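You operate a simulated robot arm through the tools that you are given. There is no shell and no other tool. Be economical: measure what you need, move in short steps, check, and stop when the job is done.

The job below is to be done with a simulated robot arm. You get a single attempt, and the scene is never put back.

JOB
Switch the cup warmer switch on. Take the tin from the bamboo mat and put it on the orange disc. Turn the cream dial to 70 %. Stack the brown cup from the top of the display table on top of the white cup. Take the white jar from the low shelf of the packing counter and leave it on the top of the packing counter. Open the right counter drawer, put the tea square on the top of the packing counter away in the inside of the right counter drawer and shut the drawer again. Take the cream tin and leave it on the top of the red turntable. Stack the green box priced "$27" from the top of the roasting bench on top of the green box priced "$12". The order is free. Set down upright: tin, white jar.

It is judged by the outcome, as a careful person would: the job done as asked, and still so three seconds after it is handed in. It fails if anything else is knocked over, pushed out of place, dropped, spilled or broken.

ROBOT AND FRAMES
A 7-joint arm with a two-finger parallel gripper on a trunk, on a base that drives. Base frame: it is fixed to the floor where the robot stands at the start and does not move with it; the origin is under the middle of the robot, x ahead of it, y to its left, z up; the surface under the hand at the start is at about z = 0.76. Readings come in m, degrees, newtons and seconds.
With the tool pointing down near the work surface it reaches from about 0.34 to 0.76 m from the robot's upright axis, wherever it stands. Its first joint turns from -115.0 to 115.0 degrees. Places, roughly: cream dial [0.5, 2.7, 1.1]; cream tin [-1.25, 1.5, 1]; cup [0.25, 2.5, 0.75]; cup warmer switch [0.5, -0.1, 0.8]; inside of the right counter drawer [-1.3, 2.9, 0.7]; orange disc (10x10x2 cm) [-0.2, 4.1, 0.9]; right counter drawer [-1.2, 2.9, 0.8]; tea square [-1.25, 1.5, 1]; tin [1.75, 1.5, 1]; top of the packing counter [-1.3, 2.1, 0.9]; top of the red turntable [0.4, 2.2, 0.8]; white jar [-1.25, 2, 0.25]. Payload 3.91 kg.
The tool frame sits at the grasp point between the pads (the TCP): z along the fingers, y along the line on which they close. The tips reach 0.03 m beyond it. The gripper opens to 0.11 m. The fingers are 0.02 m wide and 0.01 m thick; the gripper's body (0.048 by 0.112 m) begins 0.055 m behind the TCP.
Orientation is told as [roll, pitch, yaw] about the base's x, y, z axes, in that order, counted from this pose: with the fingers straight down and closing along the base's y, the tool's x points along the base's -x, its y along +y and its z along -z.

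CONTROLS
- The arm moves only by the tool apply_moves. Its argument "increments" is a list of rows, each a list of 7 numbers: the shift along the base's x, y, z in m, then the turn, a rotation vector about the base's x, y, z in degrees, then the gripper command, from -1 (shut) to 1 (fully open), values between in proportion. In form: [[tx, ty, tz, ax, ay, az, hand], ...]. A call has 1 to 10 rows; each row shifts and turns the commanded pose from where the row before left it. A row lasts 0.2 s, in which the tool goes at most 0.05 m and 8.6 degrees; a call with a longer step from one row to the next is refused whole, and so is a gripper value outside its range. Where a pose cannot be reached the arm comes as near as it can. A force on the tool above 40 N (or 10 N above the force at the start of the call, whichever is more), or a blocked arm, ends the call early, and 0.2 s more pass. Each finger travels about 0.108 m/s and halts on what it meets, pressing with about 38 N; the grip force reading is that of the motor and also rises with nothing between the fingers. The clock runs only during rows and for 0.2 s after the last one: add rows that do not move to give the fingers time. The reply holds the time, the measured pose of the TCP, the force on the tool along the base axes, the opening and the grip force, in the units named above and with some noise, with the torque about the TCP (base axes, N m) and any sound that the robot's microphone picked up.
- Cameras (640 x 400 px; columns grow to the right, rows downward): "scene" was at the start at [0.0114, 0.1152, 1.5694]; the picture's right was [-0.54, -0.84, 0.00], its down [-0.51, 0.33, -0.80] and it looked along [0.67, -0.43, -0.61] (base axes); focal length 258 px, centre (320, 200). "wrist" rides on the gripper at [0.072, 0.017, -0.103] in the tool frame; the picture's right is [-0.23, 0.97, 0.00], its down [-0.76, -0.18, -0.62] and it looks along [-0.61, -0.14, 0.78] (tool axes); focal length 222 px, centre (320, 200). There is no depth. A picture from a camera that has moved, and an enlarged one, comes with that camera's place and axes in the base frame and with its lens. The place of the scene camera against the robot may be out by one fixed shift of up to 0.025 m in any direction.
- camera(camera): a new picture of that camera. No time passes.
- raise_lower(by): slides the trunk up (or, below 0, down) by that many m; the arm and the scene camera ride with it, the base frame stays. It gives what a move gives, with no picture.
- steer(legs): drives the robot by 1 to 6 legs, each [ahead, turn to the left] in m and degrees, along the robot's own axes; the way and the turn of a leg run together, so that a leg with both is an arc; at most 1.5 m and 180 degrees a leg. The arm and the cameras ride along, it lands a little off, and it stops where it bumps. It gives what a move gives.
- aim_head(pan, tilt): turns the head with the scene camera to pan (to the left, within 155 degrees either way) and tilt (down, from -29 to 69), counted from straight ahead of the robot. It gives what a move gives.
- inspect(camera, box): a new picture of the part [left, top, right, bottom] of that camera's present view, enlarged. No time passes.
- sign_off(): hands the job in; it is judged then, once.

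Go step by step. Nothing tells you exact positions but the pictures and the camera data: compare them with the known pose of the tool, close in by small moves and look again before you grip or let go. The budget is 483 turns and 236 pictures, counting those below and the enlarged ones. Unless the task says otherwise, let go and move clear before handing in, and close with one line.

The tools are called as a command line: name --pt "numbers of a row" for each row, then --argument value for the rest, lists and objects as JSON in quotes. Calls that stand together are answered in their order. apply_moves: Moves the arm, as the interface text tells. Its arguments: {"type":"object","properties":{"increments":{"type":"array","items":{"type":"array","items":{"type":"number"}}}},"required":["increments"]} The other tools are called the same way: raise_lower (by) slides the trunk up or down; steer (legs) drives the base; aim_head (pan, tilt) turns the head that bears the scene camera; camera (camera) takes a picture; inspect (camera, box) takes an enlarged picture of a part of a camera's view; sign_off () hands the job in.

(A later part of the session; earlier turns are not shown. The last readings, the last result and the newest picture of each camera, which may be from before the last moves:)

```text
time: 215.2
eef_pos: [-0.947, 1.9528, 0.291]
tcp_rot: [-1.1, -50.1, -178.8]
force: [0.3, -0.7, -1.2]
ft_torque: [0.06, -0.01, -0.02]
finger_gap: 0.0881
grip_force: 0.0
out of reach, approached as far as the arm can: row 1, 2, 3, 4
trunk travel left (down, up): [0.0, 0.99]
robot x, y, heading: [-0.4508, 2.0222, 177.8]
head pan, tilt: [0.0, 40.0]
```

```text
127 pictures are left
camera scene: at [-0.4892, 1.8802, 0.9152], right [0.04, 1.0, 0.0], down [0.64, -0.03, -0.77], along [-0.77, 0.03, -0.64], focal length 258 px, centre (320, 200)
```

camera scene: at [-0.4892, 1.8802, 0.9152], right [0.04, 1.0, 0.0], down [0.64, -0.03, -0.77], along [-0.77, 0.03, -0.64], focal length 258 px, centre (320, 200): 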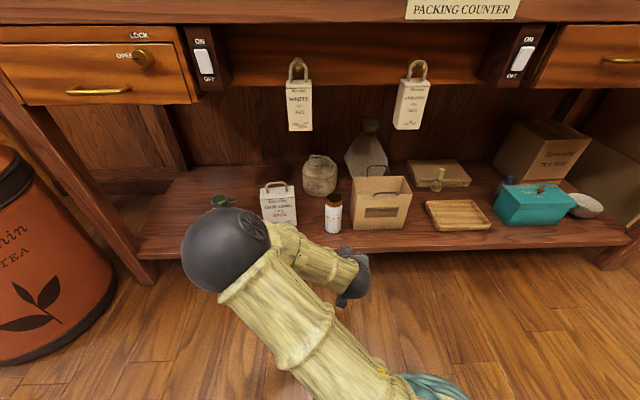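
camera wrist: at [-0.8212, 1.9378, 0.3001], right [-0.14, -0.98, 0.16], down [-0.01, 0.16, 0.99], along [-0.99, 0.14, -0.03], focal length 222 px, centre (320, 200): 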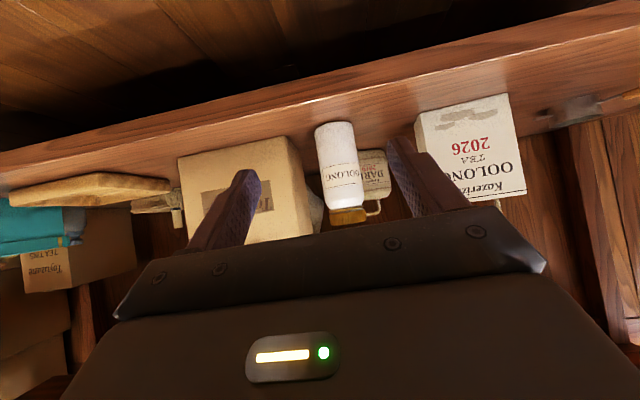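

apply_moves --pt "-0.03 -0.002 -0.01 0 0 0 0.6" --pt "-0.035 -0.002 -0.01 0 0 0 0.6" --pt "-0.035 -0.002 -0.01 0 0 0 0.6" --pt "-0.035 -0.002 -0.006 0 0 0 0.6" --pt "0 0 0 0 0 0 0.6"

camera --camera "wrist"

inspect --camera "scene" --box '[250, 160, 420, 280]'

```text
time: 216.4
eef_pos: [-1.0802, 1.9465, 0.2555]
tcp_rot: [-1.0, -50.2, -178.8]
force: [0.0, 0.5, -0.4]
ft_torque: [0.0, 0.0, 0.02]
finger_gap: 0.0882
grip_force: 0.0
trunk travel left (down, up): [0.0, 0.99]
robot x, y, heading: [-0.4568, 2.0236, 177.6]
head pan, tilt: [0.0, 40.0]
```

```text
126 pictures are left
camera wrist: at [-0.9556, 1.9296, 0.2647], right [-0.14, -0.98, 0.16], down [-0.01, 0.17, 0.99], along [-0.99, 0.14, -0.03], focal length 222 px, centre (320, 200)
```

wrist: 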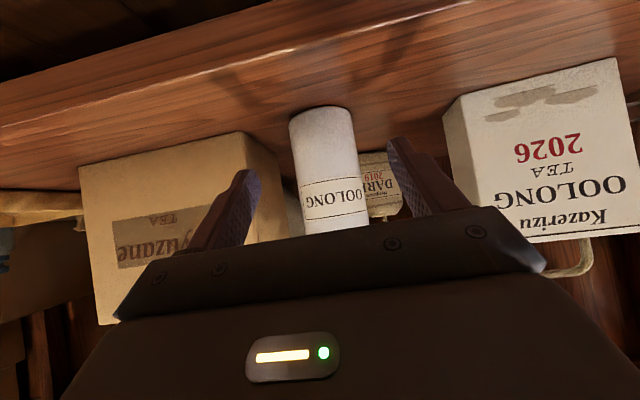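

```text
3.33 times, centred on (335, 220) of scene
camera zoom: at [-0.4892, 1.8804, 0.9152], right [0.04, 1.0, 0.0], down [0.64, -0.03, -0.77], along [-0.77, 0.03, -0.64], focal length 859 px, centre (270, 133)
```

zoom: 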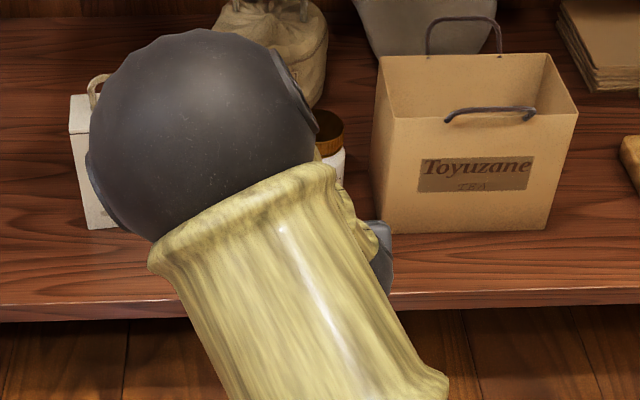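

Jar is centred between the fingers (diameter ≈ 62 mm). Advancing around it.

apply_moves --pt "-0.025 0 0 0 0 0 0.45" --pt "-0.025 0 0 0 0 0 0.45" --pt "-0.02 0 0 0 0 0 0.45" --pt "-0.02 0 0 0 0 0 0.45" --pt "0 0 0 0 0 0 0.45"

camera --camera "wrist"

```text
time: 217.6
eef_pos: [-1.1729, 1.9486, 0.2543]
tcp_rot: [-1.0, -50.3, -178.8]
force: [0.6, 0.3, -0.8]
ft_torque: [0.02, 0.0, -0.04]
finger_gap: 0.0797
grip_force: 0.0
trunk travel left (down, up): [0.0, 0.99]
robot x, y, heading: [-0.4567, 2.0212, 177.6]
head pan, tilt: [0.0, 40.0]
```

```text
124 pictures are left
camera wrist: at [-1.0475, 1.9316, 0.2643], right [-0.14, -0.98, 0.16], down [-0.01, 0.17, 0.99], along [-0.99, 0.14, -0.03], focal length 222 px, centre (320, 200)
```

wrist: 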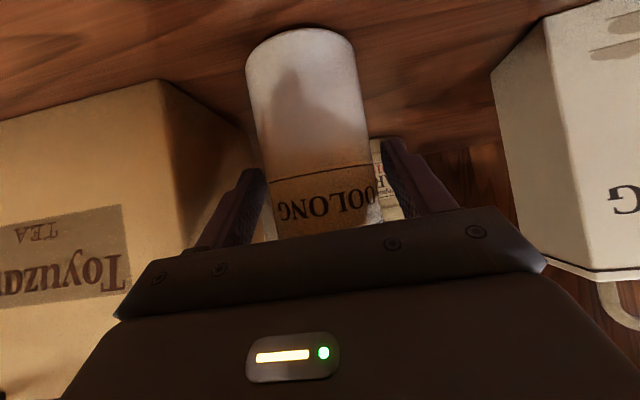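

Fingers straddle the jar. Close and lift slightly.

apply_moves --pt "0 0 0 0 0 0 0.1" --pt "0 0 0 0 0 0 -0.5" --pt "0 0 0 0 0 0 -1" --pt "0 0 0 0 0 0 -1" --pt "0 0 0.02 0 0 0 -1" --pt "0 0 0.02 0 0 0 -1"

camera --camera "wrist"

```text
time: 219.0
eef_pos: [-1.1728, 1.9471, 0.2957]
tcp_rot: [-1.0, -50.1, -178.8]
force: [-0.7, 0.9, -2.8]
ft_torque: [0.0, -0.01, -0.02]
finger_gap: 0.0608
grip_force: 38.1
trunk travel left (down, up): [0.0, 0.99]
robot x, y, heading: [-0.455, 2.0241, 177.7]
head pan, tilt: [0.0, 40.0]
```

```text
123 pictures are left
camera wrist: at [-1.0482, 1.9313, 0.3046], right [-0.14, -0.98, 0.16], down [-0.01, 0.17, 0.99], along [-0.99, 0.14, -0.03], focal length 222 px, centre (320, 200)
```

wrist: 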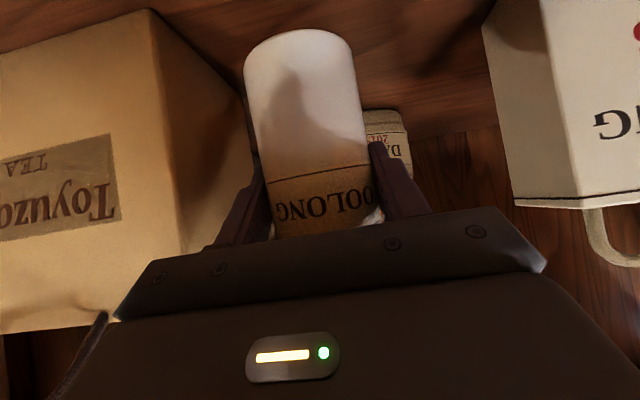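

Jar held. Draw it straight out from the shelf.

apply_moves --pt "0.03 0 0 0 0 0 -1" --pt "0.04 0 0 0 0 0 -1" --pt "0.04 0 0 0 0 0 -1" --pt "0.04 0 0 0 0 0 -1" --pt "0.04 0 0 0 0 0 -1" --pt "0.03 0 0 0 0 0 -1"

steer --legs '[[-0.06, 0]]'

camera --camera "scene"

```text
time: 220.4
eef_pos: [-0.9523, 1.9478, 0.2958]
tcp_rot: [-1.2, -50.3, -178.8]
force: [0.3, 0.1, -2.8]
ft_torque: [0.0, -0.03, -0.02]
finger_gap: 0.0605
grip_force: 38.4
trunk travel left (down, up): [0.0, 0.99]
robot x, y, heading: [-0.4545, 2.0199, 177.9]
head pan, tilt: [0.0, 40.0]
```

```text
time: 221.4
eef_pos: [-0.8918, 1.9451, 0.2944]
tcp_rot: [-1.1, -50.2, -179.1]
force: [0.0, -0.2, -3.6]
ft_torque: [-0.03, -0.01, 0.03]
finger_gap: 0.0605
grip_force: 37.7
trunk travel left (down, up): [0.0, 0.99]
robot x, y, heading: [-0.3952, 2.0178, 177.5]
head pan, tilt: [0.0, 40.0]
```

```text
122 pictures are left
camera scene: at [-0.4283, 1.878, 0.9152], right [0.04, 1.0, 0.0], down [0.64, -0.03, -0.77], along [-0.77, 0.03, -0.64], focal length 258 px, centre (320, 200)
```

scene: 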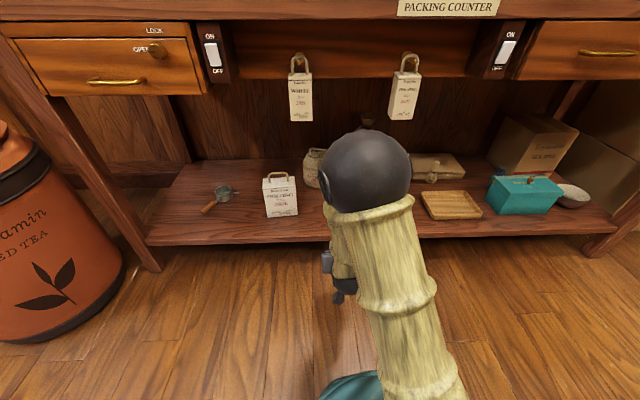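

Raise the trunk with the jar, then drive along to the free spot near (-1.24, 1.51) on the counter.

raise_lower --by 0.4

raise_lower --by 0.4

steer --legs '[[0, 92.5], [0.5, 0], [0, -90]]'

camera --camera "scene"

camera --camera "wrist"

```text
time: 225.2
eef_pos: [-0.8914, 1.9452, 0.6954]
tcp_rot: [-1.1, -50.3, -178.9]
force: [-1.1, 0.8, -2.4]
ft_torque: [-0.01, 0.0, 0.02]
finger_gap: 0.0607
grip_force: 37.9
trunk travel left (down, up): [-0.4, 0.59]
robot x, y, heading: [-0.3971, 2.0242, 177.5]
head pan, tilt: [0.0, 40.0]
```

```text
time: 229.1
eef_pos: [-0.8916, 1.9448, 1.0959]
tcp_rot: [-1.0, -50.3, -178.9]
force: [-0.3, -0.1, -2.9]
ft_torque: [-0.04, 0.0, 0.0]
finger_gap: 0.0609
grip_force: 37.7
trunk travel left (down, up): [-0.8, 0.19]
robot x, y, heading: [-0.3942, 2.0204, 177.7]
head pan, tilt: [0.0, 40.0]
```

```text
time: 232.5
eef_pos: [-0.7161, 1.6092, 1.0955]
tcp_rot: [-1.5, -50.4, -134.9]
force: [0.1, 0.2, -3.1]
ft_torque: [0.03, 0.02, -0.05]
finger_gap: 0.0607
grip_force: 38.0
trunk travel left (down, up): [-0.8, 0.19]
robot x, y, heading: [-0.415, 2.0092, -148.4]
head pan, tilt: [0.0, 40.0]
stopped in leg 1: the robot was blocked; the commanded pose is now the measured one
```

```text
121 pictures are left
camera scene: at [-0.3532, 1.8736, 1.7148], right [-0.52, 0.85, 0.0], down [0.55, 0.34, -0.77], along [-0.66, -0.4, -0.64], focal length 258 px, centre (320, 200)
```

scene: 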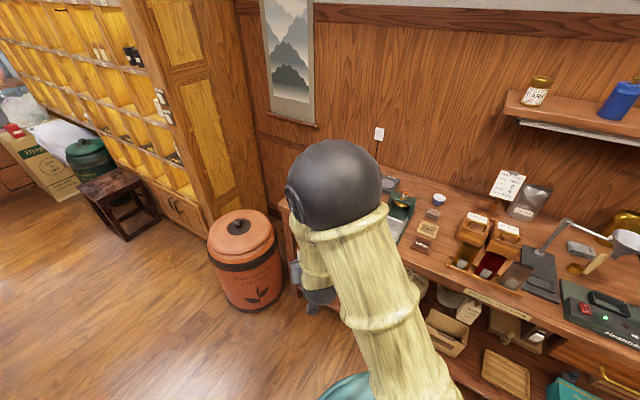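

```text
120 pictures are left
camera wrist: at [-0.6136, 1.6836, 1.1045], right [0.57, -0.8, 0.16], down [-0.12, 0.11, 0.99], along [-0.81, -0.58, -0.03], focal length 222 px, centre (320, 200)
```

wrist: 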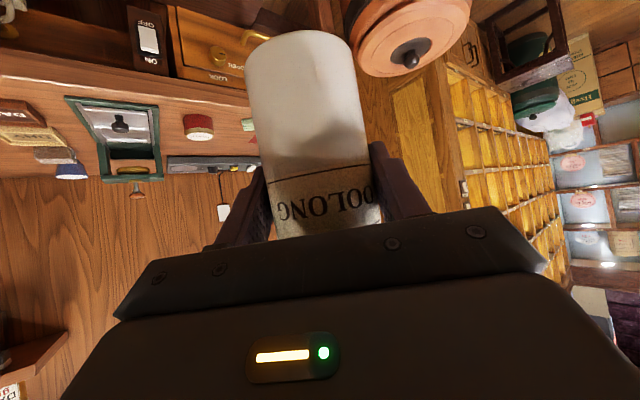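

The base bumped while turning near the display table; I move forward a little to free it, then continue.

steer --legs '[[0.12, 0], [0, 58]]'

aim_head --pan 90 --tilt 40

camera --camera "scene"

```text
time: 237.6
eef_pos: [-0.3338, 1.4795, 1.0958]
tcp_rot: [-1.2, -50.3, -76.6]
force: [-0.3, -0.7, -2.6]
ft_torque: [0.0, -0.01, 0.02]
finger_gap: 0.0602
grip_force: 37.9
trunk travel left (down, up): [-0.8, 0.19]
robot x, y, heading: [-0.519, 1.9458, -89.8]
head pan, tilt: [0.0, 40.0]
```

```text
time: 239.2
eef_pos: [-0.3339, 1.4792, 1.0954]
tcp_rot: [-1.2, -50.2, -76.7]
force: [-0.2, 0.6, -3.7]
ft_torque: [0.03, -0.01, 0.03]
finger_gap: 0.0604
grip_force: 37.6
trunk travel left (down, up): [-0.8, 0.19]
robot x, y, heading: [-0.521, 1.9513, -90.0]
head pan, tilt: [90.0, 40.0]
```

```text
119 pictures are left
camera scene: at [-0.2803, 2.0177, 1.7152], right [0.0, -1.0, 0.0], down [-0.64, 0.0, -0.77], along [0.77, 0.0, -0.64], focal length 258 px, centre (320, 200)
```

scene: 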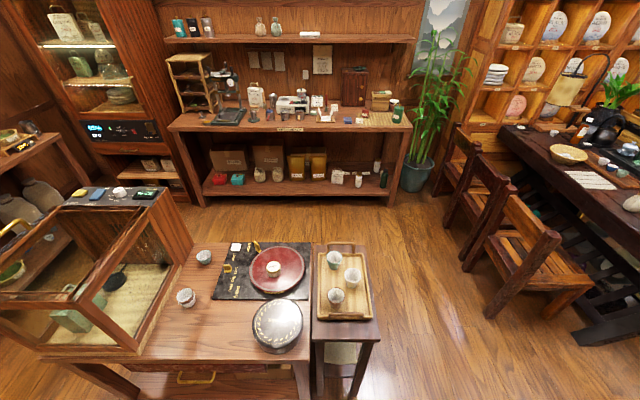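

Everything on the display table is undisturbed. Continue to the spot.

steer --legs '[[0.4, 0], [0, -90]]'

aim_head --pan 0 --tilt 40

camera --camera "scene"

camera --camera "wrist"

```text
time: 247.6
eef_pos: [-0.9868, 1.3707, 1.0951]
tcp_rot: [-1.1, -50.4, -167.3]
force: [-0.1, -0.3, -2.4]
ft_torque: [0.04, -0.03, 0.0]
finger_gap: 0.0603
grip_force: 38.1
trunk travel left (down, up): [-0.8, 0.19]
robot x, y, heading: [-0.5175, 1.5463, 179.3]
head pan, tilt: [90.0, 40.0]
```

```text
time: 249.3
eef_pos: [-0.9868, 1.3708, 1.0951]
tcp_rot: [-1.2, -50.2, -167.3]
force: [0.0, 0.3, -2.9]
ft_torque: [-0.04, -0.03, 0.01]
finger_gap: 0.0601
grip_force: 38.1
trunk travel left (down, up): [-0.8, 0.19]
robot x, y, heading: [-0.5147, 1.5456, 179.4]
head pan, tilt: [0.0, 40.0]
```

```text
118 pictures are left
camera scene: at [-0.5453, 1.4042, 1.7152], right [0.01, 1.0, 0.0], down [0.64, -0.01, -0.77], along [-0.77, 0.01, -0.64], focal length 258 px, centre (320, 200)
```

scene: 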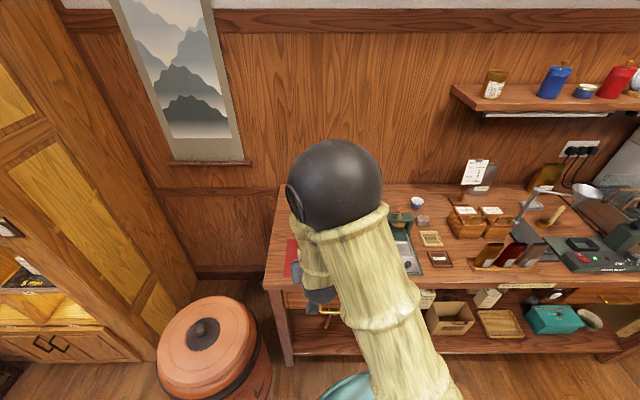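

```text
117 pictures are left
camera wrist: at [-0.8614, 1.38, 1.1046], right [0.06, -0.99, 0.16], down [-0.04, 0.16, 0.99], along [-1.0, -0.06, -0.03], focal length 222 px, centre (320, 200)
```

wrist: 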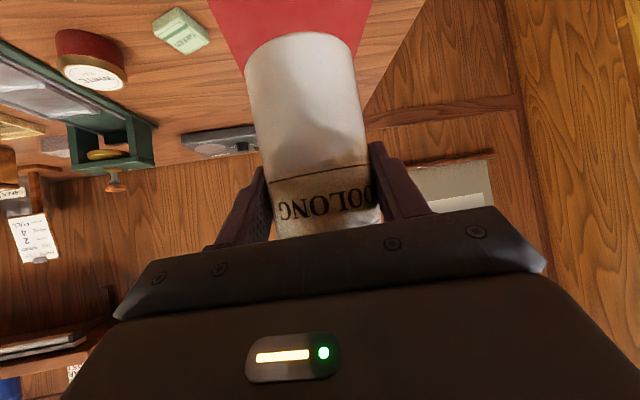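

Moving the jar over the free spot.

apply_moves --pt "-0.036 0.02 0 0 0 0 -1" --pt "-0.036 0.02 0 0 0 0 -1" --pt "-0.036 0.02 0 0 0 0 -1" --pt "-0.036 0.02 0 0 0 0 -1" --pt "-0.036 0.02 0 0 0 0 -1" --pt "-0.036 0.02 0 0 0 0 -1" --pt "-0.037 0.018 0 0 0 0 -1" --pt "0 0 -0.03 0 0 0 -1" --pt "0 0 -0.03 0 0 0 -1"

camera --camera "wrist"

inspect --camera "scene" --box '[260, 150, 460, 300]'

```text
time: 251.3
eef_pos: [-1.2411, 1.5102, 1.0339]
tcp_rot: [-1.2, -50.2, -167.3]
force: [0.1, 0.2, -2.4]
ft_torque: [-0.03, -0.05, 0.0]
finger_gap: 0.0604
grip_force: 37.7
trunk travel left (down, up): [-0.8, 0.19]
robot x, y, heading: [-0.5153, 1.549, 179.5]
head pan, tilt: [0.0, 40.0]
```

```text
116 pictures are left
camera wrist: at [-1.1155, 1.5192, 1.0435], right [0.06, -0.99, 0.16], down [-0.04, 0.16, 0.99], along [-1.0, -0.06, -0.03], focal length 222 px, centre (320, 200)
```

wrist: 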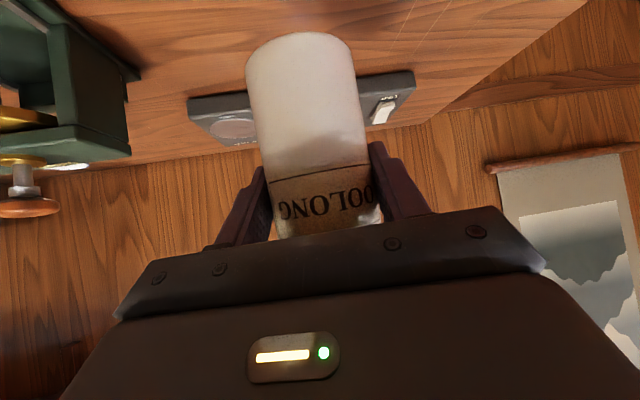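

```text
2.67 times, centred on (360, 225) of scene
camera zoom: at [-0.5466, 1.4049, 1.7153], right [0.01, 1.0, 0.0], down [0.64, -0.01, -0.77], along [-0.77, 0.01, -0.64], focal length 687 px, centre (213, 133)
```

zoom: 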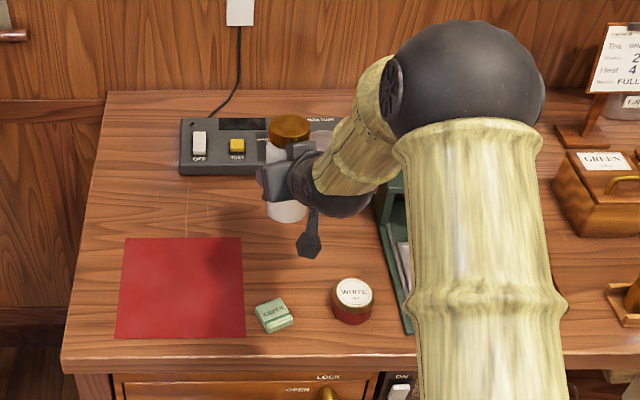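

Clear spot. Lowering to the counter.

apply_moves --pt "0 0 -0.03 0 0 0 -1" --pt "0 0 -0.025 0 0 0 -1" --pt "0 0 -0.01 0 0 0 -1" --pt "0 0 -0.005 0 0 0 -1" --pt "0 0 -0.004 0 0 0 -1"

```text
time: 252.5
eef_pos: [-1.2403, 1.5084, 0.9622]
tcp_rot: [-1.2, -50.3, -167.5]
force: [-0.5, -0.4, -2.2]
ft_torque: [0.0, -0.02, -0.01]
finger_gap: 0.0601
grip_force: 38.0
trunk travel left (down, up): [-0.8, 0.19]
robot x, y, heading: [-0.5174, 1.5471, 179.2]
head pan, tilt: [0.0, 40.0]
```

apply_moves --pt "0 0 -0.003 0 0 0 -1" --pt "0 0 -0.003 0 0 0 -1" --pt "0 0 -0.003 0 0 0 -1"

```text
time: 253.3
eef_pos: [-1.2405, 1.5092, 0.9559]
tcp_rot: [-1.1, -50.8, -167.4]
force: [3.6, -0.8, 11.4]
ft_torque: [-0.16, 0.05, 0.03]
finger_gap: 0.0603
grip_force: 37.9
trunk travel left (down, up): [-0.8, 0.19]
robot x, y, heading: [-0.5184, 1.5471, 179.1]
head pan, tilt: [0.0, 40.0]
```

Jar stands on the counter. Open and withdraw along the tool's axis.

apply_moves --pt "0 0 0.001 0 0 0 -0.2" --pt "0 0 0 0 0 0 0.3" --pt "0 0 0 0 0 0 0.6" --pt "0 0 0 0 0 0 0.6" --pt "0.023 0.005 0.019 0 0 0 0.6" --pt "0.03 0.007 0.025 0 0 0 0.6" --pt "0.03 0.007 0.025 0 0 0 0.6" --pt "0.03 0.007 0.025 0 0 0 0.6" --pt "0.035 0.006 0.025 0 0 0 0.6"

camera --camera "wrist"

inspect --camera "scene" --box '[260, 150, 460, 300]'

```text
time: 255.3
eef_pos: [-1.0932, 1.5417, 1.0735]
tcp_rot: [-1.2, -50.4, -167.3]
force: [1.1, 0.1, 0.8]
ft_torque: [0.0, 0.03, 0.03]
finger_gap: 0.0881
grip_force: 0.0
trunk travel left (down, up): [-0.8, 0.19]
robot x, y, heading: [-0.5156, 1.5495, 179.4]
head pan, tilt: [0.0, 40.0]
```

```text
114 pictures are left
camera wrist: at [-0.9655, 1.5511, 1.0835], right [0.06, -0.99, 0.16], down [-0.04, 0.16, 0.99], along [-1.0, -0.06, -0.03], focal length 222 px, centre (320, 200)
```

wrist: 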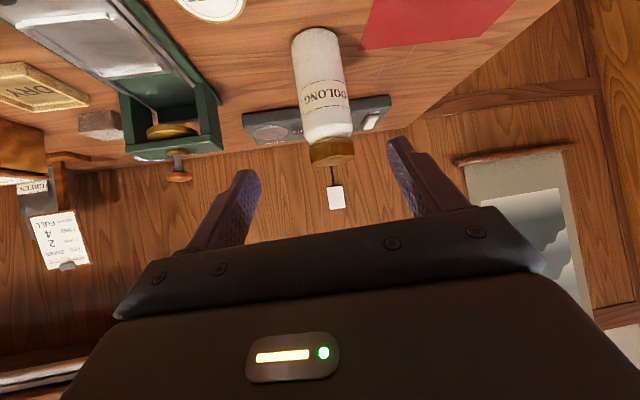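

```text
2.67 times, centred on (360, 225) of scene
camera zoom: at [-0.5431, 1.4045, 1.7153], right [0.01, 1.0, 0.0], down [0.64, -0.01, -0.77], along [-0.77, 0.01, -0.64], focal length 687 px, centre (213, 133)
```

zoom: 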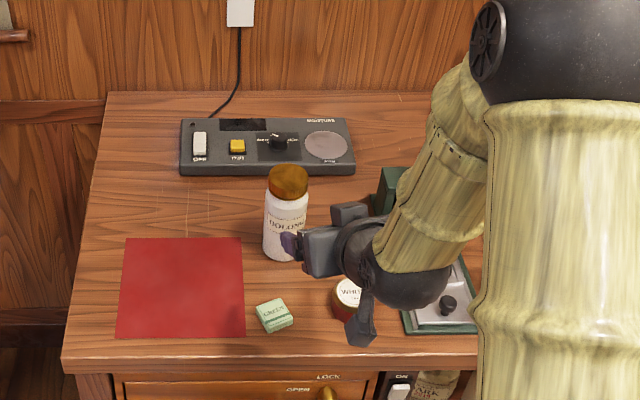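

Jar stands upright. Lift away, return the tool to pointing down and retract.

apply_moves --pt "0.01 0.0 0.04 0 0 0 0" --pt "0.02 0 0.03 1.8 -8.2 0 0" --pt "0.02 0 0.02 1.8 -8.2 0 0" --pt "0.02 0 0.01 1.8 -8.2 0 0" --pt "0.02 0 0 1.8 -8.2 0 0" --pt "0.02 0 0 1.8 -8.2 0 -1" --pt "0.02 0 0 1.8 -8.2 0 -1" --pt "0.02 0 0 0 0 -8 -1"

camera --camera "scene"

```text
time: 257.1
eef_pos: [-0.9411, 1.5406, 1.1737]
tcp_rot: [-0.9, 0.1, -175.5]
force: [1.3, -0.5, 0.7]
ft_torque: [0.03, 0.02, -0.01]
finger_gap: 0.0
grip_force: 37.9
trunk travel left (down, up): [-0.8, 0.19]
robot x, y, heading: [-0.5152, 1.5482, 179.6]
head pan, tilt: [0.0, 40.0]
```

```text
112 pictures are left
camera scene: at [-0.5432, 1.4042, 1.7153], right [0.01, 1.0, 0.0], down [0.64, -0.01, -0.77], along [-0.77, 0.01, -0.64], focal length 258 px, centre (320, 200)
```

scene: 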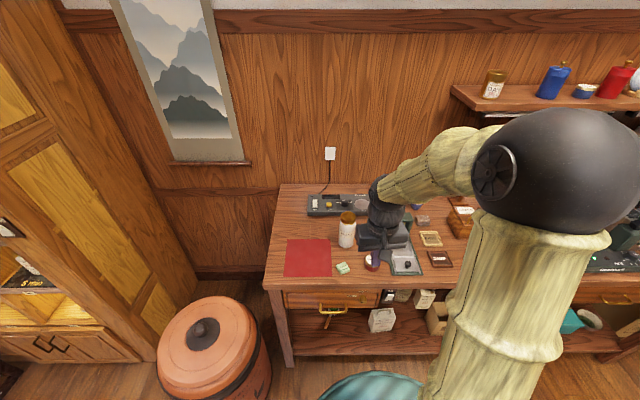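

Now the far side: I check the passages around the display table before driving.

aim_head --pan -155 --tilt 45

camera --camera "scene"

aim_head --pan -110 --tilt 25

camera --camera "scene"

aim_head --pan 155 --tilt 69

camera --camera "scene"

```text
time: 259.5
eef_pos: [-0.943, 1.541, 1.1737]
tcp_rot: [-1.0, 0.1, -175.3]
force: [0.3, 0.2, -0.3]
ft_torque: [0.0, -0.02, 0.01]
finger_gap: 0.0001
grip_force: 37.6
trunk travel left (down, up): [-0.8, 0.19]
robot x, y, heading: [-0.5172, 1.5472, 179.0]
head pan, tilt: [-154.7, 45.0]
```

```text
111 pictures are left
camera scene: at [-0.386, 1.4373, 1.708], right [0.42, -0.91, 0.0], down [-0.64, -0.29, -0.71], along [0.64, 0.29, -0.71], focal length 258 px, centre (320, 200)
```

scene: 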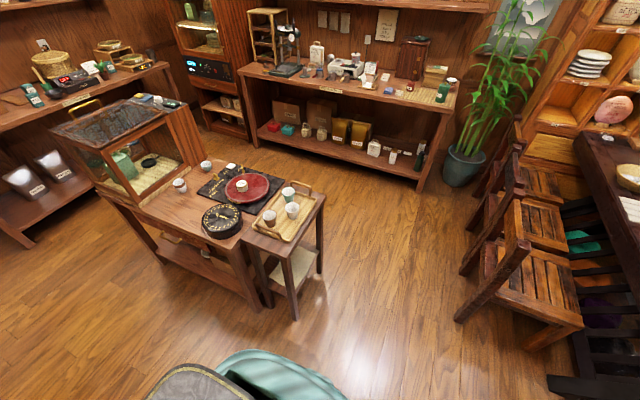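

```text
time: 260.6
eef_pos: [-0.9417, 1.5412, 1.1739]
tcp_rot: [-0.9, 0.1, -175.5]
force: [0.3, 0.4, 0.6]
ft_torque: [0.0, 0.01, 0.04]
finger_gap: 0.0
grip_force: 37.9
trunk travel left (down, up): [-0.8, 0.19]
robot x, y, heading: [-0.5168, 1.5481, 179.3]
head pan, tilt: [-110.0, 25.0]
```

```text
110 pictures are left
camera scene: at [-0.4273, 1.4896, 1.7385], right [0.94, -0.35, 0.0], down [-0.15, -0.4, -0.91], along [0.32, 0.85, -0.42], focal length 258 px, centre (320, 200)
```

scene: 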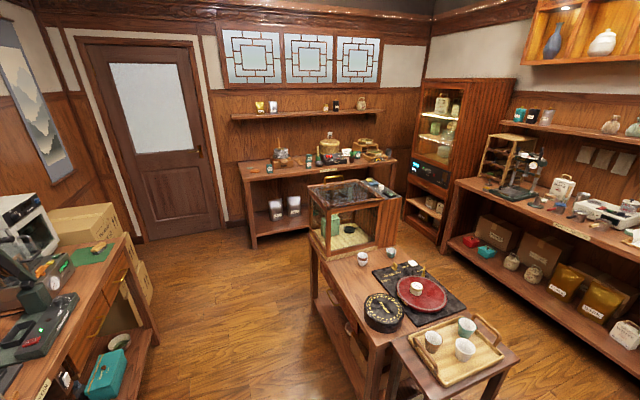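

```text
time: 264.3
eef_pos: [-0.9436, 1.5417, 1.1723]
tcp_rot: [-1.0, 0.2, -175.4]
force: [-0.2, -0.7, -0.6]
ft_torque: [0.01, -0.01, -0.04]
finger_gap: 0.0
grip_force: 37.6
trunk travel left (down, up): [-0.8, 0.19]
robot x, y, heading: [-0.5148, 1.5455, 179.3]
head pan, tilt: [154.7, 68.8]
```

```text
109 pictures are left
camera scene: at [-0.4097, 1.3789, 1.6791], right [-0.44, -0.9, 0.0], down [-0.84, 0.41, -0.36], along [0.33, -0.16, -0.93], focal length 258 px, centre (320, 200)
```

scene: 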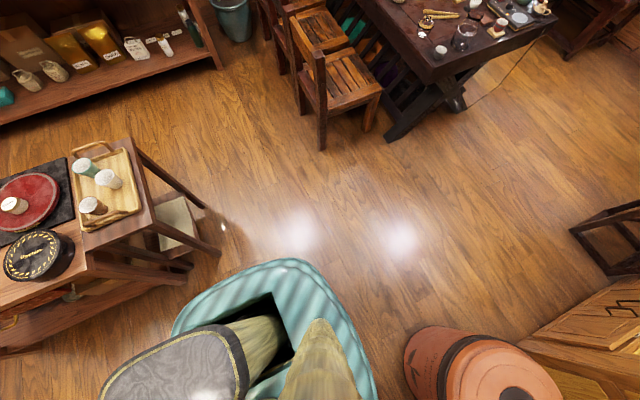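

There's a ~0.8 m passage between the side table and the chairs at y ≈ 1.37. I'll go through it straight, to the far side of the display table for the dial.

steer --legs '[[-0.07, 0], [0, 90.7], [0.17, 0], [0, 90]]'

aim_head --pan 0 --tilt 50

camera --camera "scene"

```text
time: 277.6
eef_pos: [-0.0236, 1.3742, 1.1727]
tcp_rot: [-1.1, 0.1, 3.9]
force: [-0.7, 0.8, 0.6]
ft_torque: [-0.01, -0.01, 0.0]
finger_gap: 0.0
grip_force: 37.9
trunk travel left (down, up): [-0.8, 0.19]
robot x, y, heading: [-0.4506, 1.3726, -1.4]
head pan, tilt: [154.7, 68.8]
```

```text
time: 280.1
eef_pos: [-0.024, 1.3743, 1.1728]
tcp_rot: [-1.0, 0.1, 3.9]
force: [-0.2, -0.5, 0.3]
ft_torque: [-0.03, 0.0, 0.04]
finger_gap: 0.0002
grip_force: 37.4
trunk travel left (down, up): [-0.8, 0.19]
robot x, y, heading: [-0.4526, 1.372, -1.4]
head pan, tilt: [0.0, 50.0]
```

```text
108 pictures are left
camera scene: at [-0.432, 1.5346, 1.7011], right [-0.02, -1.0, 0.0], down [-0.77, 0.02, -0.64], along [0.64, -0.02, -0.77], focal length 258 px, centre (320, 200)
```

scene: 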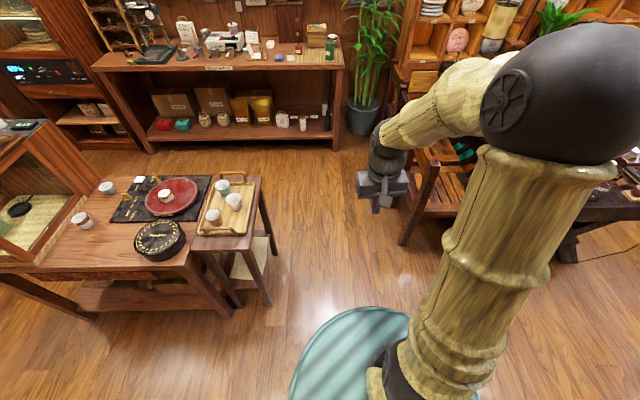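

The way is clear (0.88 < y < 1.8). Driving through.

steer --legs '[[1.48, 0], [0, 91]]'

camera --camera "scene"

```text
time: 291.4
eef_pos: [1.3682, 1.5861, 1.1729]
tcp_rot: [-1.0, 0.1, 41.3]
force: [0.7, 0.3, -0.2]
ft_torque: [-0.03, -0.01, -0.02]
finger_gap: 0.0
grip_force: 37.6
trunk travel left (down, up): [-0.8, 0.19]
robot x, y, heading: [1.0298, 1.3263, 36.2]
head pan, tilt: [0.0, 50.0]
stopped in leg 2: the robot was blocked; the commanded pose is now the measured one
```

```text
107 pictures are left
camera scene: at [0.953, 1.4684, 1.7011], right [0.59, -0.81, 0.0], down [-0.62, -0.45, -0.64], along [0.52, 0.38, -0.77], focal length 258 px, centre (320, 200)
```

scene: 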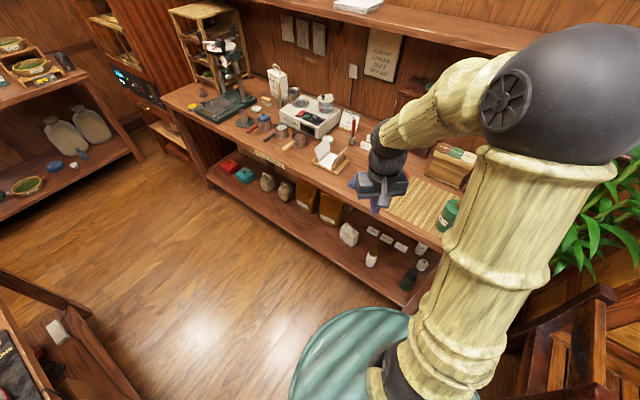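

The turn bumped a nearby chair corner; I move forward diagonally, away from it, then finish the turn.

steer --legs '[[0.16, 0], [0, 54]]'

aim_head --pan -120 --tilt 50

camera --camera "scene"

```text
time: 296.4
eef_pos: [1.139, 1.8441, 1.1724]
tcp_rot: [-0.9, 0.1, 96.4]
force: [-0.5, -1.0, -1.0]
ft_torque: [-0.02, -0.02, -0.01]
finger_gap: 0.0002
grip_force: 37.8
trunk travel left (down, up): [-0.8, 0.19]
robot x, y, heading: [1.1571, 1.4169, 90.9]
head pan, tilt: [0.0, 50.0]
```

```text
time: 298.4
eef_pos: [1.1393, 1.844, 1.1722]
tcp_rot: [-1.0, 0.1, 96.3]
force: [0.0, 0.6, -0.2]
ft_torque: [-0.02, 0.01, 0.0]
finger_gap: 0.0001
grip_force: 38.1
trunk travel left (down, up): [-0.8, 0.19]
robot x, y, heading: [1.1637, 1.4163, 91.2]
head pan, tilt: [-120.0, 50.0]
```

```text
106 pictures are left
camera scene: at [1.0722, 1.3274, 1.7011], right [-0.48, -0.88, 0.0], down [-0.67, 0.37, -0.64], along [0.56, -0.31, -0.77], focal length 258 px, centre (320, 200)
```

scene: 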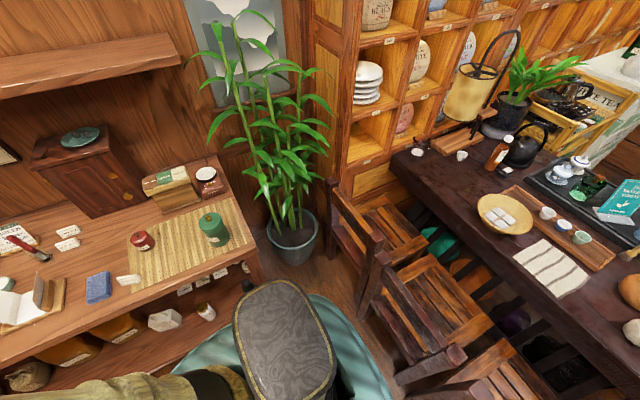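

inspect --camera "scene" --box '[60, 150, 280, 320]'

```text
2.35 times, centred on (170, 235) of scene
camera zoom: at [1.0722, 1.3274, 1.7011], right [-0.48, -0.88, 0.0], down [-0.67, 0.37, -0.64], along [0.56, -0.31, -0.77], focal length 606 px, centre (673, 118)
```

zoom: 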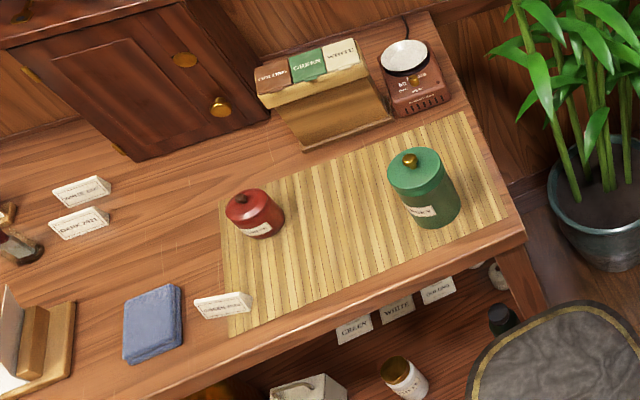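

Two lidded containers are on the mat; I'll measure them closely afterwards. First the dial: drive up the aisle and face the showcase.

steer --legs '[[1.3, 0], [0, 90]]'

aim_head --pan 0 --tilt 40

camera --camera "scene"

```text
time: 311.6
eef_pos: [0.7197, 2.674, 1.1725]
tcp_rot: [-1.0, 0.1, -173.6]
force: [-1.3, 0.4, 0.2]
ft_torque: [-0.02, 0.02, -0.03]
finger_gap: 0.0002
grip_force: 37.5
trunk travel left (down, up): [-0.8, 0.19]
robot x, y, heading: [1.147, 2.694, -178.9]
head pan, tilt: [-120.0, 50.0]
```

```text
time: 313.6
eef_pos: [0.7201, 2.6735, 1.1719]
tcp_rot: [-1.0, 0.2, -173.6]
force: [0.6, -0.4, 0.7]
ft_torque: [0.03, -0.01, 0.01]
finger_gap: 0.0001
grip_force: 37.8
trunk travel left (down, up): [-0.8, 0.19]
robot x, y, heading: [1.1412, 2.6935, -178.6]
head pan, tilt: [0.0, 40.0]
```

```text
104 pictures are left
camera scene: at [1.1223, 2.5498, 1.7152], right [-0.02, 1.0, 0.0], down [0.64, 0.01, -0.77], along [-0.77, -0.02, -0.64], focal length 258 px, centre (320, 200)
```

scene: 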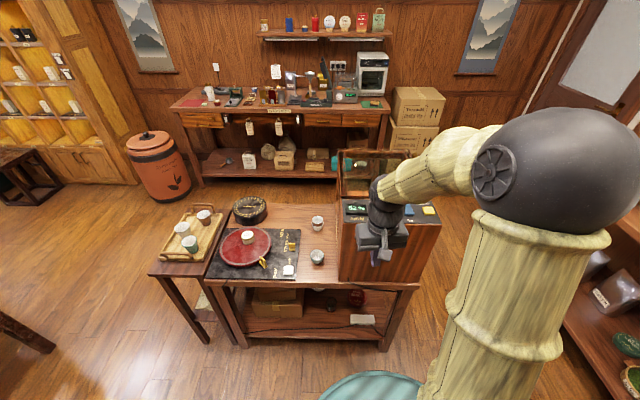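

camera --camera "wrist"

inspect --camera "scene" --box '[320, 180, 460, 290]'

```text
103 pictures are left
camera wrist: at [0.7935, 2.6629, 1.2749], right [-0.12, -0.99, -0.02], down [-0.78, 0.08, 0.63], along [-0.62, 0.09, -0.78], focal length 222 px, centre (320, 200)
```

wrist: 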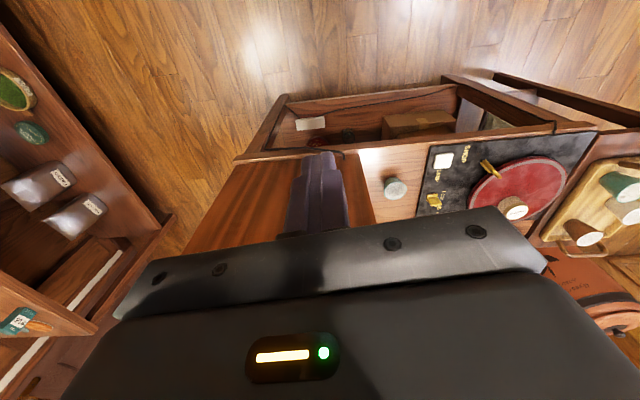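

```text
3.64 times, centred on (390, 235) of scene
camera zoom: at [1.1223, 2.5498, 1.7152], right [-0.02, 1.0, 0.0], down [0.64, 0.01, -0.77], along [-0.77, -0.02, -0.64], focal length 937 px, centre (66, 73)
```

zoom: 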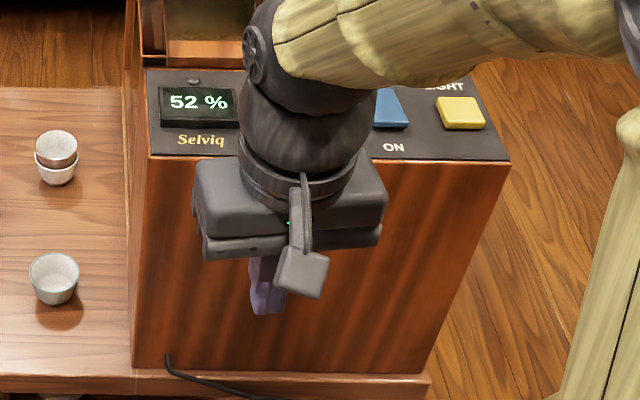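

apply_moves --pt "0.02 0.04 0.02 0 0 0 -1" --pt "0.01 0.045 0.02 0 0 0 -1" --pt "0 0.045 0.02 0 0 0 -1" --pt "0 0.045 0.02 0 0 0 -1" --pt "0 0.04 0 0 0 0 -1"

inspect --camera "scene" --box '[330, 185, 450, 260]'

```text
refused: row 2 steps farther than a row can; nothing moved
```

```text
5.33 times, centred on (390, 222) of scene
camera zoom: at [1.1223, 2.5498, 1.7152], right [-0.02, 1.0, 0.0], down [0.64, 0.01, -0.77], along [-0.77, -0.02, -0.64], focal length 1374 px, centre (-53, 80)
```

zoom: 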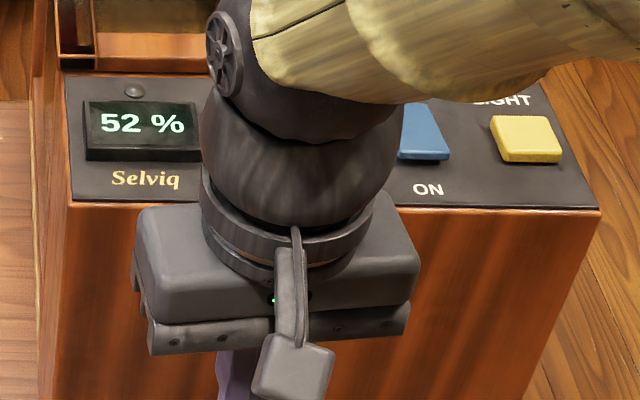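

apply_moves --pt "0.01 -0.04 0.02 0 0 0 -1" --pt "0 -0.045 0.02 0 0 0 -1" --pt "0 -0.045 0.02 0 0 0 -1" --pt "0 -0.045 0 0 0 0 -1" --pt "0 -0.045 0 0 0 0 -1"

inspect --camera "scene" --box '[330, 185, 450, 260]'

```text
time: 314.8
eef_pos: [0.7306, 2.4538, 1.2318]
tcp_rot: [-1.1, 0.2, -173.6]
force: [-0.9, -0.4, 0.1]
ft_torque: [0.03, 0.02, 0.01]
finger_gap: 0.0003
grip_force: 37.0
trunk travel left (down, up): [-0.8, 0.19]
robot x, y, heading: [1.1462, 2.6963, -178.9]
head pan, tilt: [0.0, 40.0]
```

```text
5.33 times, centred on (390, 222) of scene
camera zoom: at [1.1223, 2.548, 1.7151], right [-0.02, 1.0, 0.0], down [0.64, 0.01, -0.77], along [-0.77, -0.02, -0.64], focal length 1374 px, centre (-53, 80)
```

zoom: 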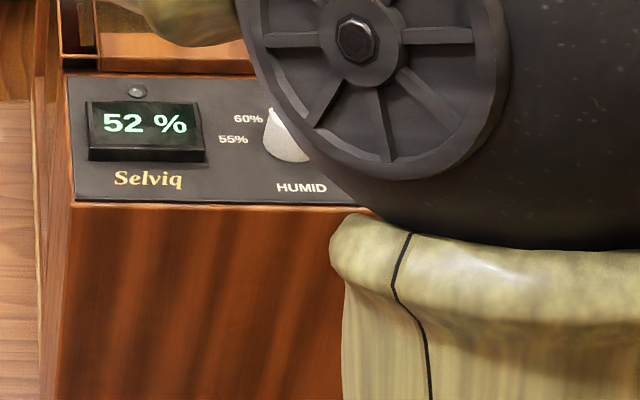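

apply_moves --pt "-0.03 0.034 0 0 0 0 0.3" --pt "-0.03 0.034 0 0 0 0 0.3" --pt "-0.03 0.034 0 0 0 0 0.3" --pt "-0.03 0.034 0 0 0 0 0.3" --pt "-0.03 0.034 0 0 0 0 0.3" --pt "-0.03 0.034 0 0 0 0 0.3" --pt "-0.03 0.034 0 0 0 0 0.3" --pt "-0.03 0.034 0 0 0 0 0.3" --pt "-0.03 0.034 0 0 0 0 0.3"

camera --camera "wrist"

```text
time: 316.8
eef_pos: [0.4601, 2.7608, 1.2307]
tcp_rot: [-0.9, 0.3, -173.5]
force: [0.1, 0.8, 0.3]
ft_torque: [-0.05, -0.03, 0.03]
finger_gap: 0.0717
grip_force: 0.1
trunk travel left (down, up): [-0.8, 0.19]
robot x, y, heading: [1.1464, 2.6935, -178.8]
head pan, tilt: [0.0, 40.0]
```

```text
99 pictures are left
camera wrist: at [0.5325, 2.7515, 1.3337], right [-0.12, -0.99, -0.02], down [-0.78, 0.08, 0.62], along [-0.62, 0.09, -0.78], focal length 222 px, centre (320, 200)
```

wrist: 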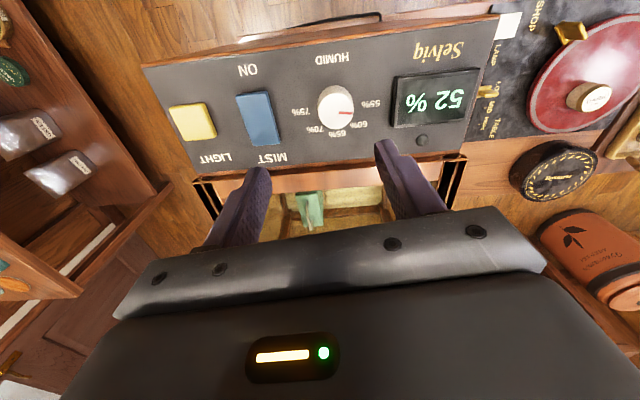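

inspect --camera "wrist" --box '[280, 70, 400, 150]'

```text
5.00 times, centred on (340, 110) of wrist
camera zoom: at [0.5325, 2.7515, 1.3337], right [-0.12, -0.99, -0.02], down [-0.78, 0.08, 0.62], along [-0.62, 0.09, -0.78], focal length 1111 px, centre (220, 650)
```

zoom: 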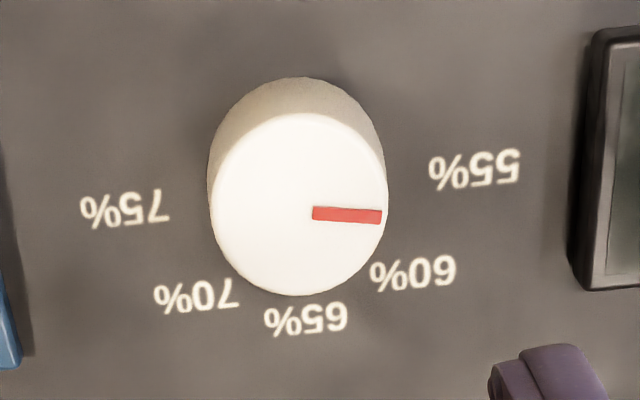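

Dial centre ≈ (0.473, 2.749); its pointer is at 55 %, and 70 % is ~116° clockwise (seen from above). I pre-rotate the hand by +58° and move over it.

apply_moves --pt "0.004 -0.004 -0.005 0 0 8.4 0.2" --pt "0.004 -0.004 -0.005 0 0 8.4 0.1" --pt "0.004 -0.004 -0.005 0 0 8.4 0" --pt "0 0 -0.005 0 0 8.4 -0.1" --pt "0 0 -0.005 0 0 8.4 -0.1" --pt "0 0 -0.005 0 0 8.4 -0.1" --pt "0 0 0 0 0 8.4 -0.1"

camera --camera "wrist"

inspect --camera "wrist" --box '[240, 80, 400, 200]'

```text
time: 318.4
eef_pos: [0.4728, 2.7484, 1.2035]
tcp_rot: [-1.0, 0.2, -114.7]
force: [0.0, 0.2, 0.3]
ft_torque: [-0.03, 0.0, 0.03]
finger_gap: 0.0496
grip_force: 0.1
trunk travel left (down, up): [-0.8, 0.19]
robot x, y, heading: [1.1453, 2.6918, -178.7]
head pan, tilt: [0.0, 40.0]
```

```text
97 pictures are left
camera wrist: at [0.519, 2.8058, 1.3051], right [0.79, -0.61, -0.02], down [-0.47, -0.62, 0.62], along [-0.39, -0.49, -0.78], focal length 222 px, centre (320, 200)
```

wrist: 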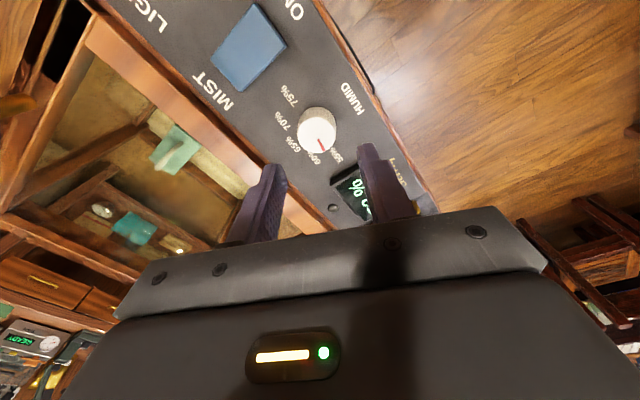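

```text
3.33 times, centred on (320, 140) of wrist
camera zoom: at [0.519, 2.8058, 1.3051], right [0.79, -0.61, -0.02], down [-0.47, -0.62, 0.62], along [-0.39, -0.49, -0.78], focal length 740 px, centre (320, 400)
```

zoom: 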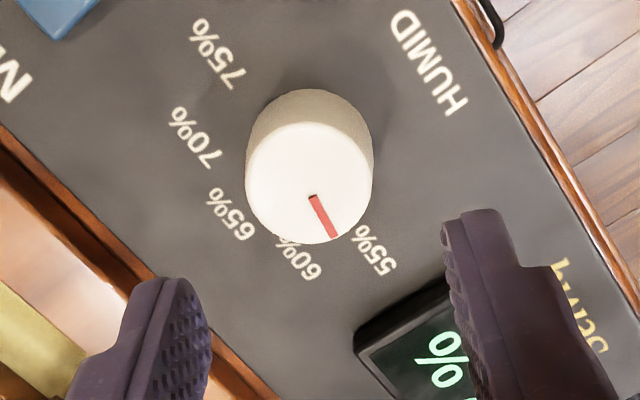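

Knob top at (0.468, 2.749, 1.123), ⌀ 32 mm. Descend around it and grip.

apply_moves --pt "-0.005 0.0005 -0.03 0 0 0 -0.1" --pt "0 0 -0.025 0 0 0 -0.1" --pt "0 0 -0.012 0 0 0 -0.1" --pt "0 0 -0.003 0 0 0 -0.1"

inspect --camera "wrist" --box '[220, 80, 420, 230]'

```text
time: 319.4
eef_pos: [0.4685, 2.7481, 1.1306]
tcp_rot: [-1.0, 0.1, -114.6]
force: [-1.1, 0.0, 0.1]
ft_torque: [-0.01, 0.01, -0.01]
finger_gap: 0.0495
grip_force: 0.1
trunk travel left (down, up): [-0.8, 0.19]
robot x, y, heading: [1.1461, 2.6941, -179.2]
head pan, tilt: [0.0, 40.0]
```

```text
2.67 times, centred on (320, 155) of wrist
camera zoom: at [0.5146, 2.8057, 1.2336], right [0.79, -0.61, -0.02], down [-0.47, -0.62, 0.62], along [-0.39, -0.49, -0.78], focal length 592 px, centre (320, 320)
```

zoom: 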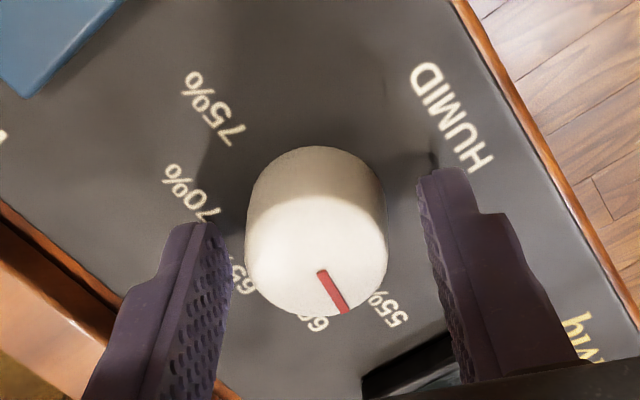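

apply_moves --pt "0 0 0 0 0 0 -0.4" --pt "0 0 0 0 0 0 -1" --pt "0 0 0 0 0 0 -1" --pt "0 0 0 0 0 -8 -1" --pt "0 0 0 0 0 -8 -1" --pt "0 0 0 0 0 -8 -1"

inspect --camera "wrist" --box '[220, 80, 420, 230]'

```text
time: 320.8
eef_pos: [0.4677, 2.748, 1.1308]
tcp_rot: [-0.9, 0.3, -138.9]
force: [4.7, -0.7, -10.1]
ft_torque: [-0.49, 0.65, -0.05]
finger_gap: 0.0348
grip_force: 44.6
trunk travel left (down, up): [-0.8, 0.19]
robot x, y, heading: [1.1462, 2.6945, -178.8]
head pan, tilt: [0.0, 40.0]
```

```text
2.67 times, centred on (320, 155) of wrist
camera zoom: at [0.5332, 2.7814, 1.2336], right [0.47, -0.88, -0.02], down [-0.69, -0.38, 0.62], along [-0.56, -0.28, -0.78], focal length 592 px, centre (320, 320)
```

zoom: 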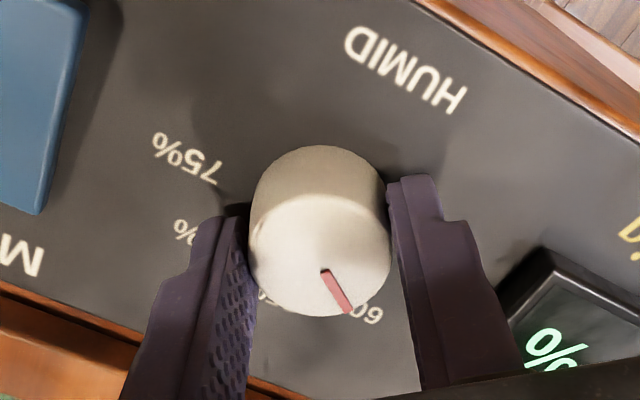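

Dial turns with the hand. Continue turning.

apply_moves --pt "0 0 0 0 0 -8 -1" --pt "0 0 0 0 0 -8 -1" --pt "0 0 0 0 0 -8 -1" --pt "0 0 0 0 0 -8 -1" --pt "0 0 0 0 0 -8 -1" --pt "0 0 0 0 0 -8 -1" --pt "0 0 0 0 0 -8 -1" --pt "0 0 0 0 0 -8 -1" --pt "0 0 0 0 0 -8 -1" --pt "0 0 0 0 0 -8 -1"

inspect --camera "wrist" --box '[220, 60, 420, 230]'

```text
time: 323.0
eef_pos: [0.4659, 2.747, 1.132]
tcp_rot: [-1.0, 0.2, 141.2]
force: [3.1, -3.9, -13.9]
ft_torque: [-0.63, -0.85, 0.04]
finger_gap: 0.0346
grip_force: 45.1
trunk travel left (down, up): [-0.8, 0.19]
robot x, y, heading: [1.1473, 2.6924, -178.6]
head pan, tilt: [0.0, 40.0]
```

```text
2.35 times, centred on (320, 145) of wrist
camera zoom: at [0.5105, 2.6871, 1.2337], right [-0.79, -0.62, -0.02], down [-0.49, 0.61, 0.62], along [-0.37, 0.5, -0.78], focal length 523 px, centre (320, 329)
```

zoom: 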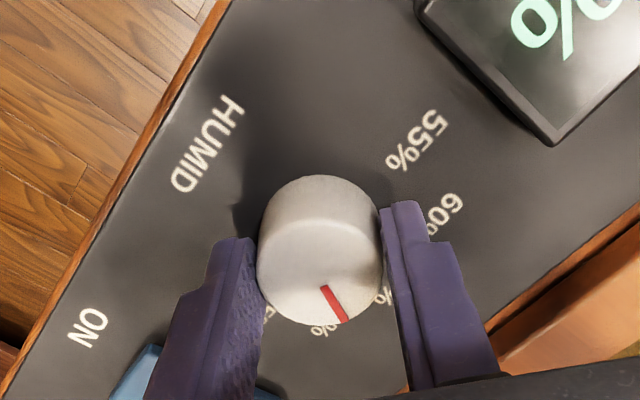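

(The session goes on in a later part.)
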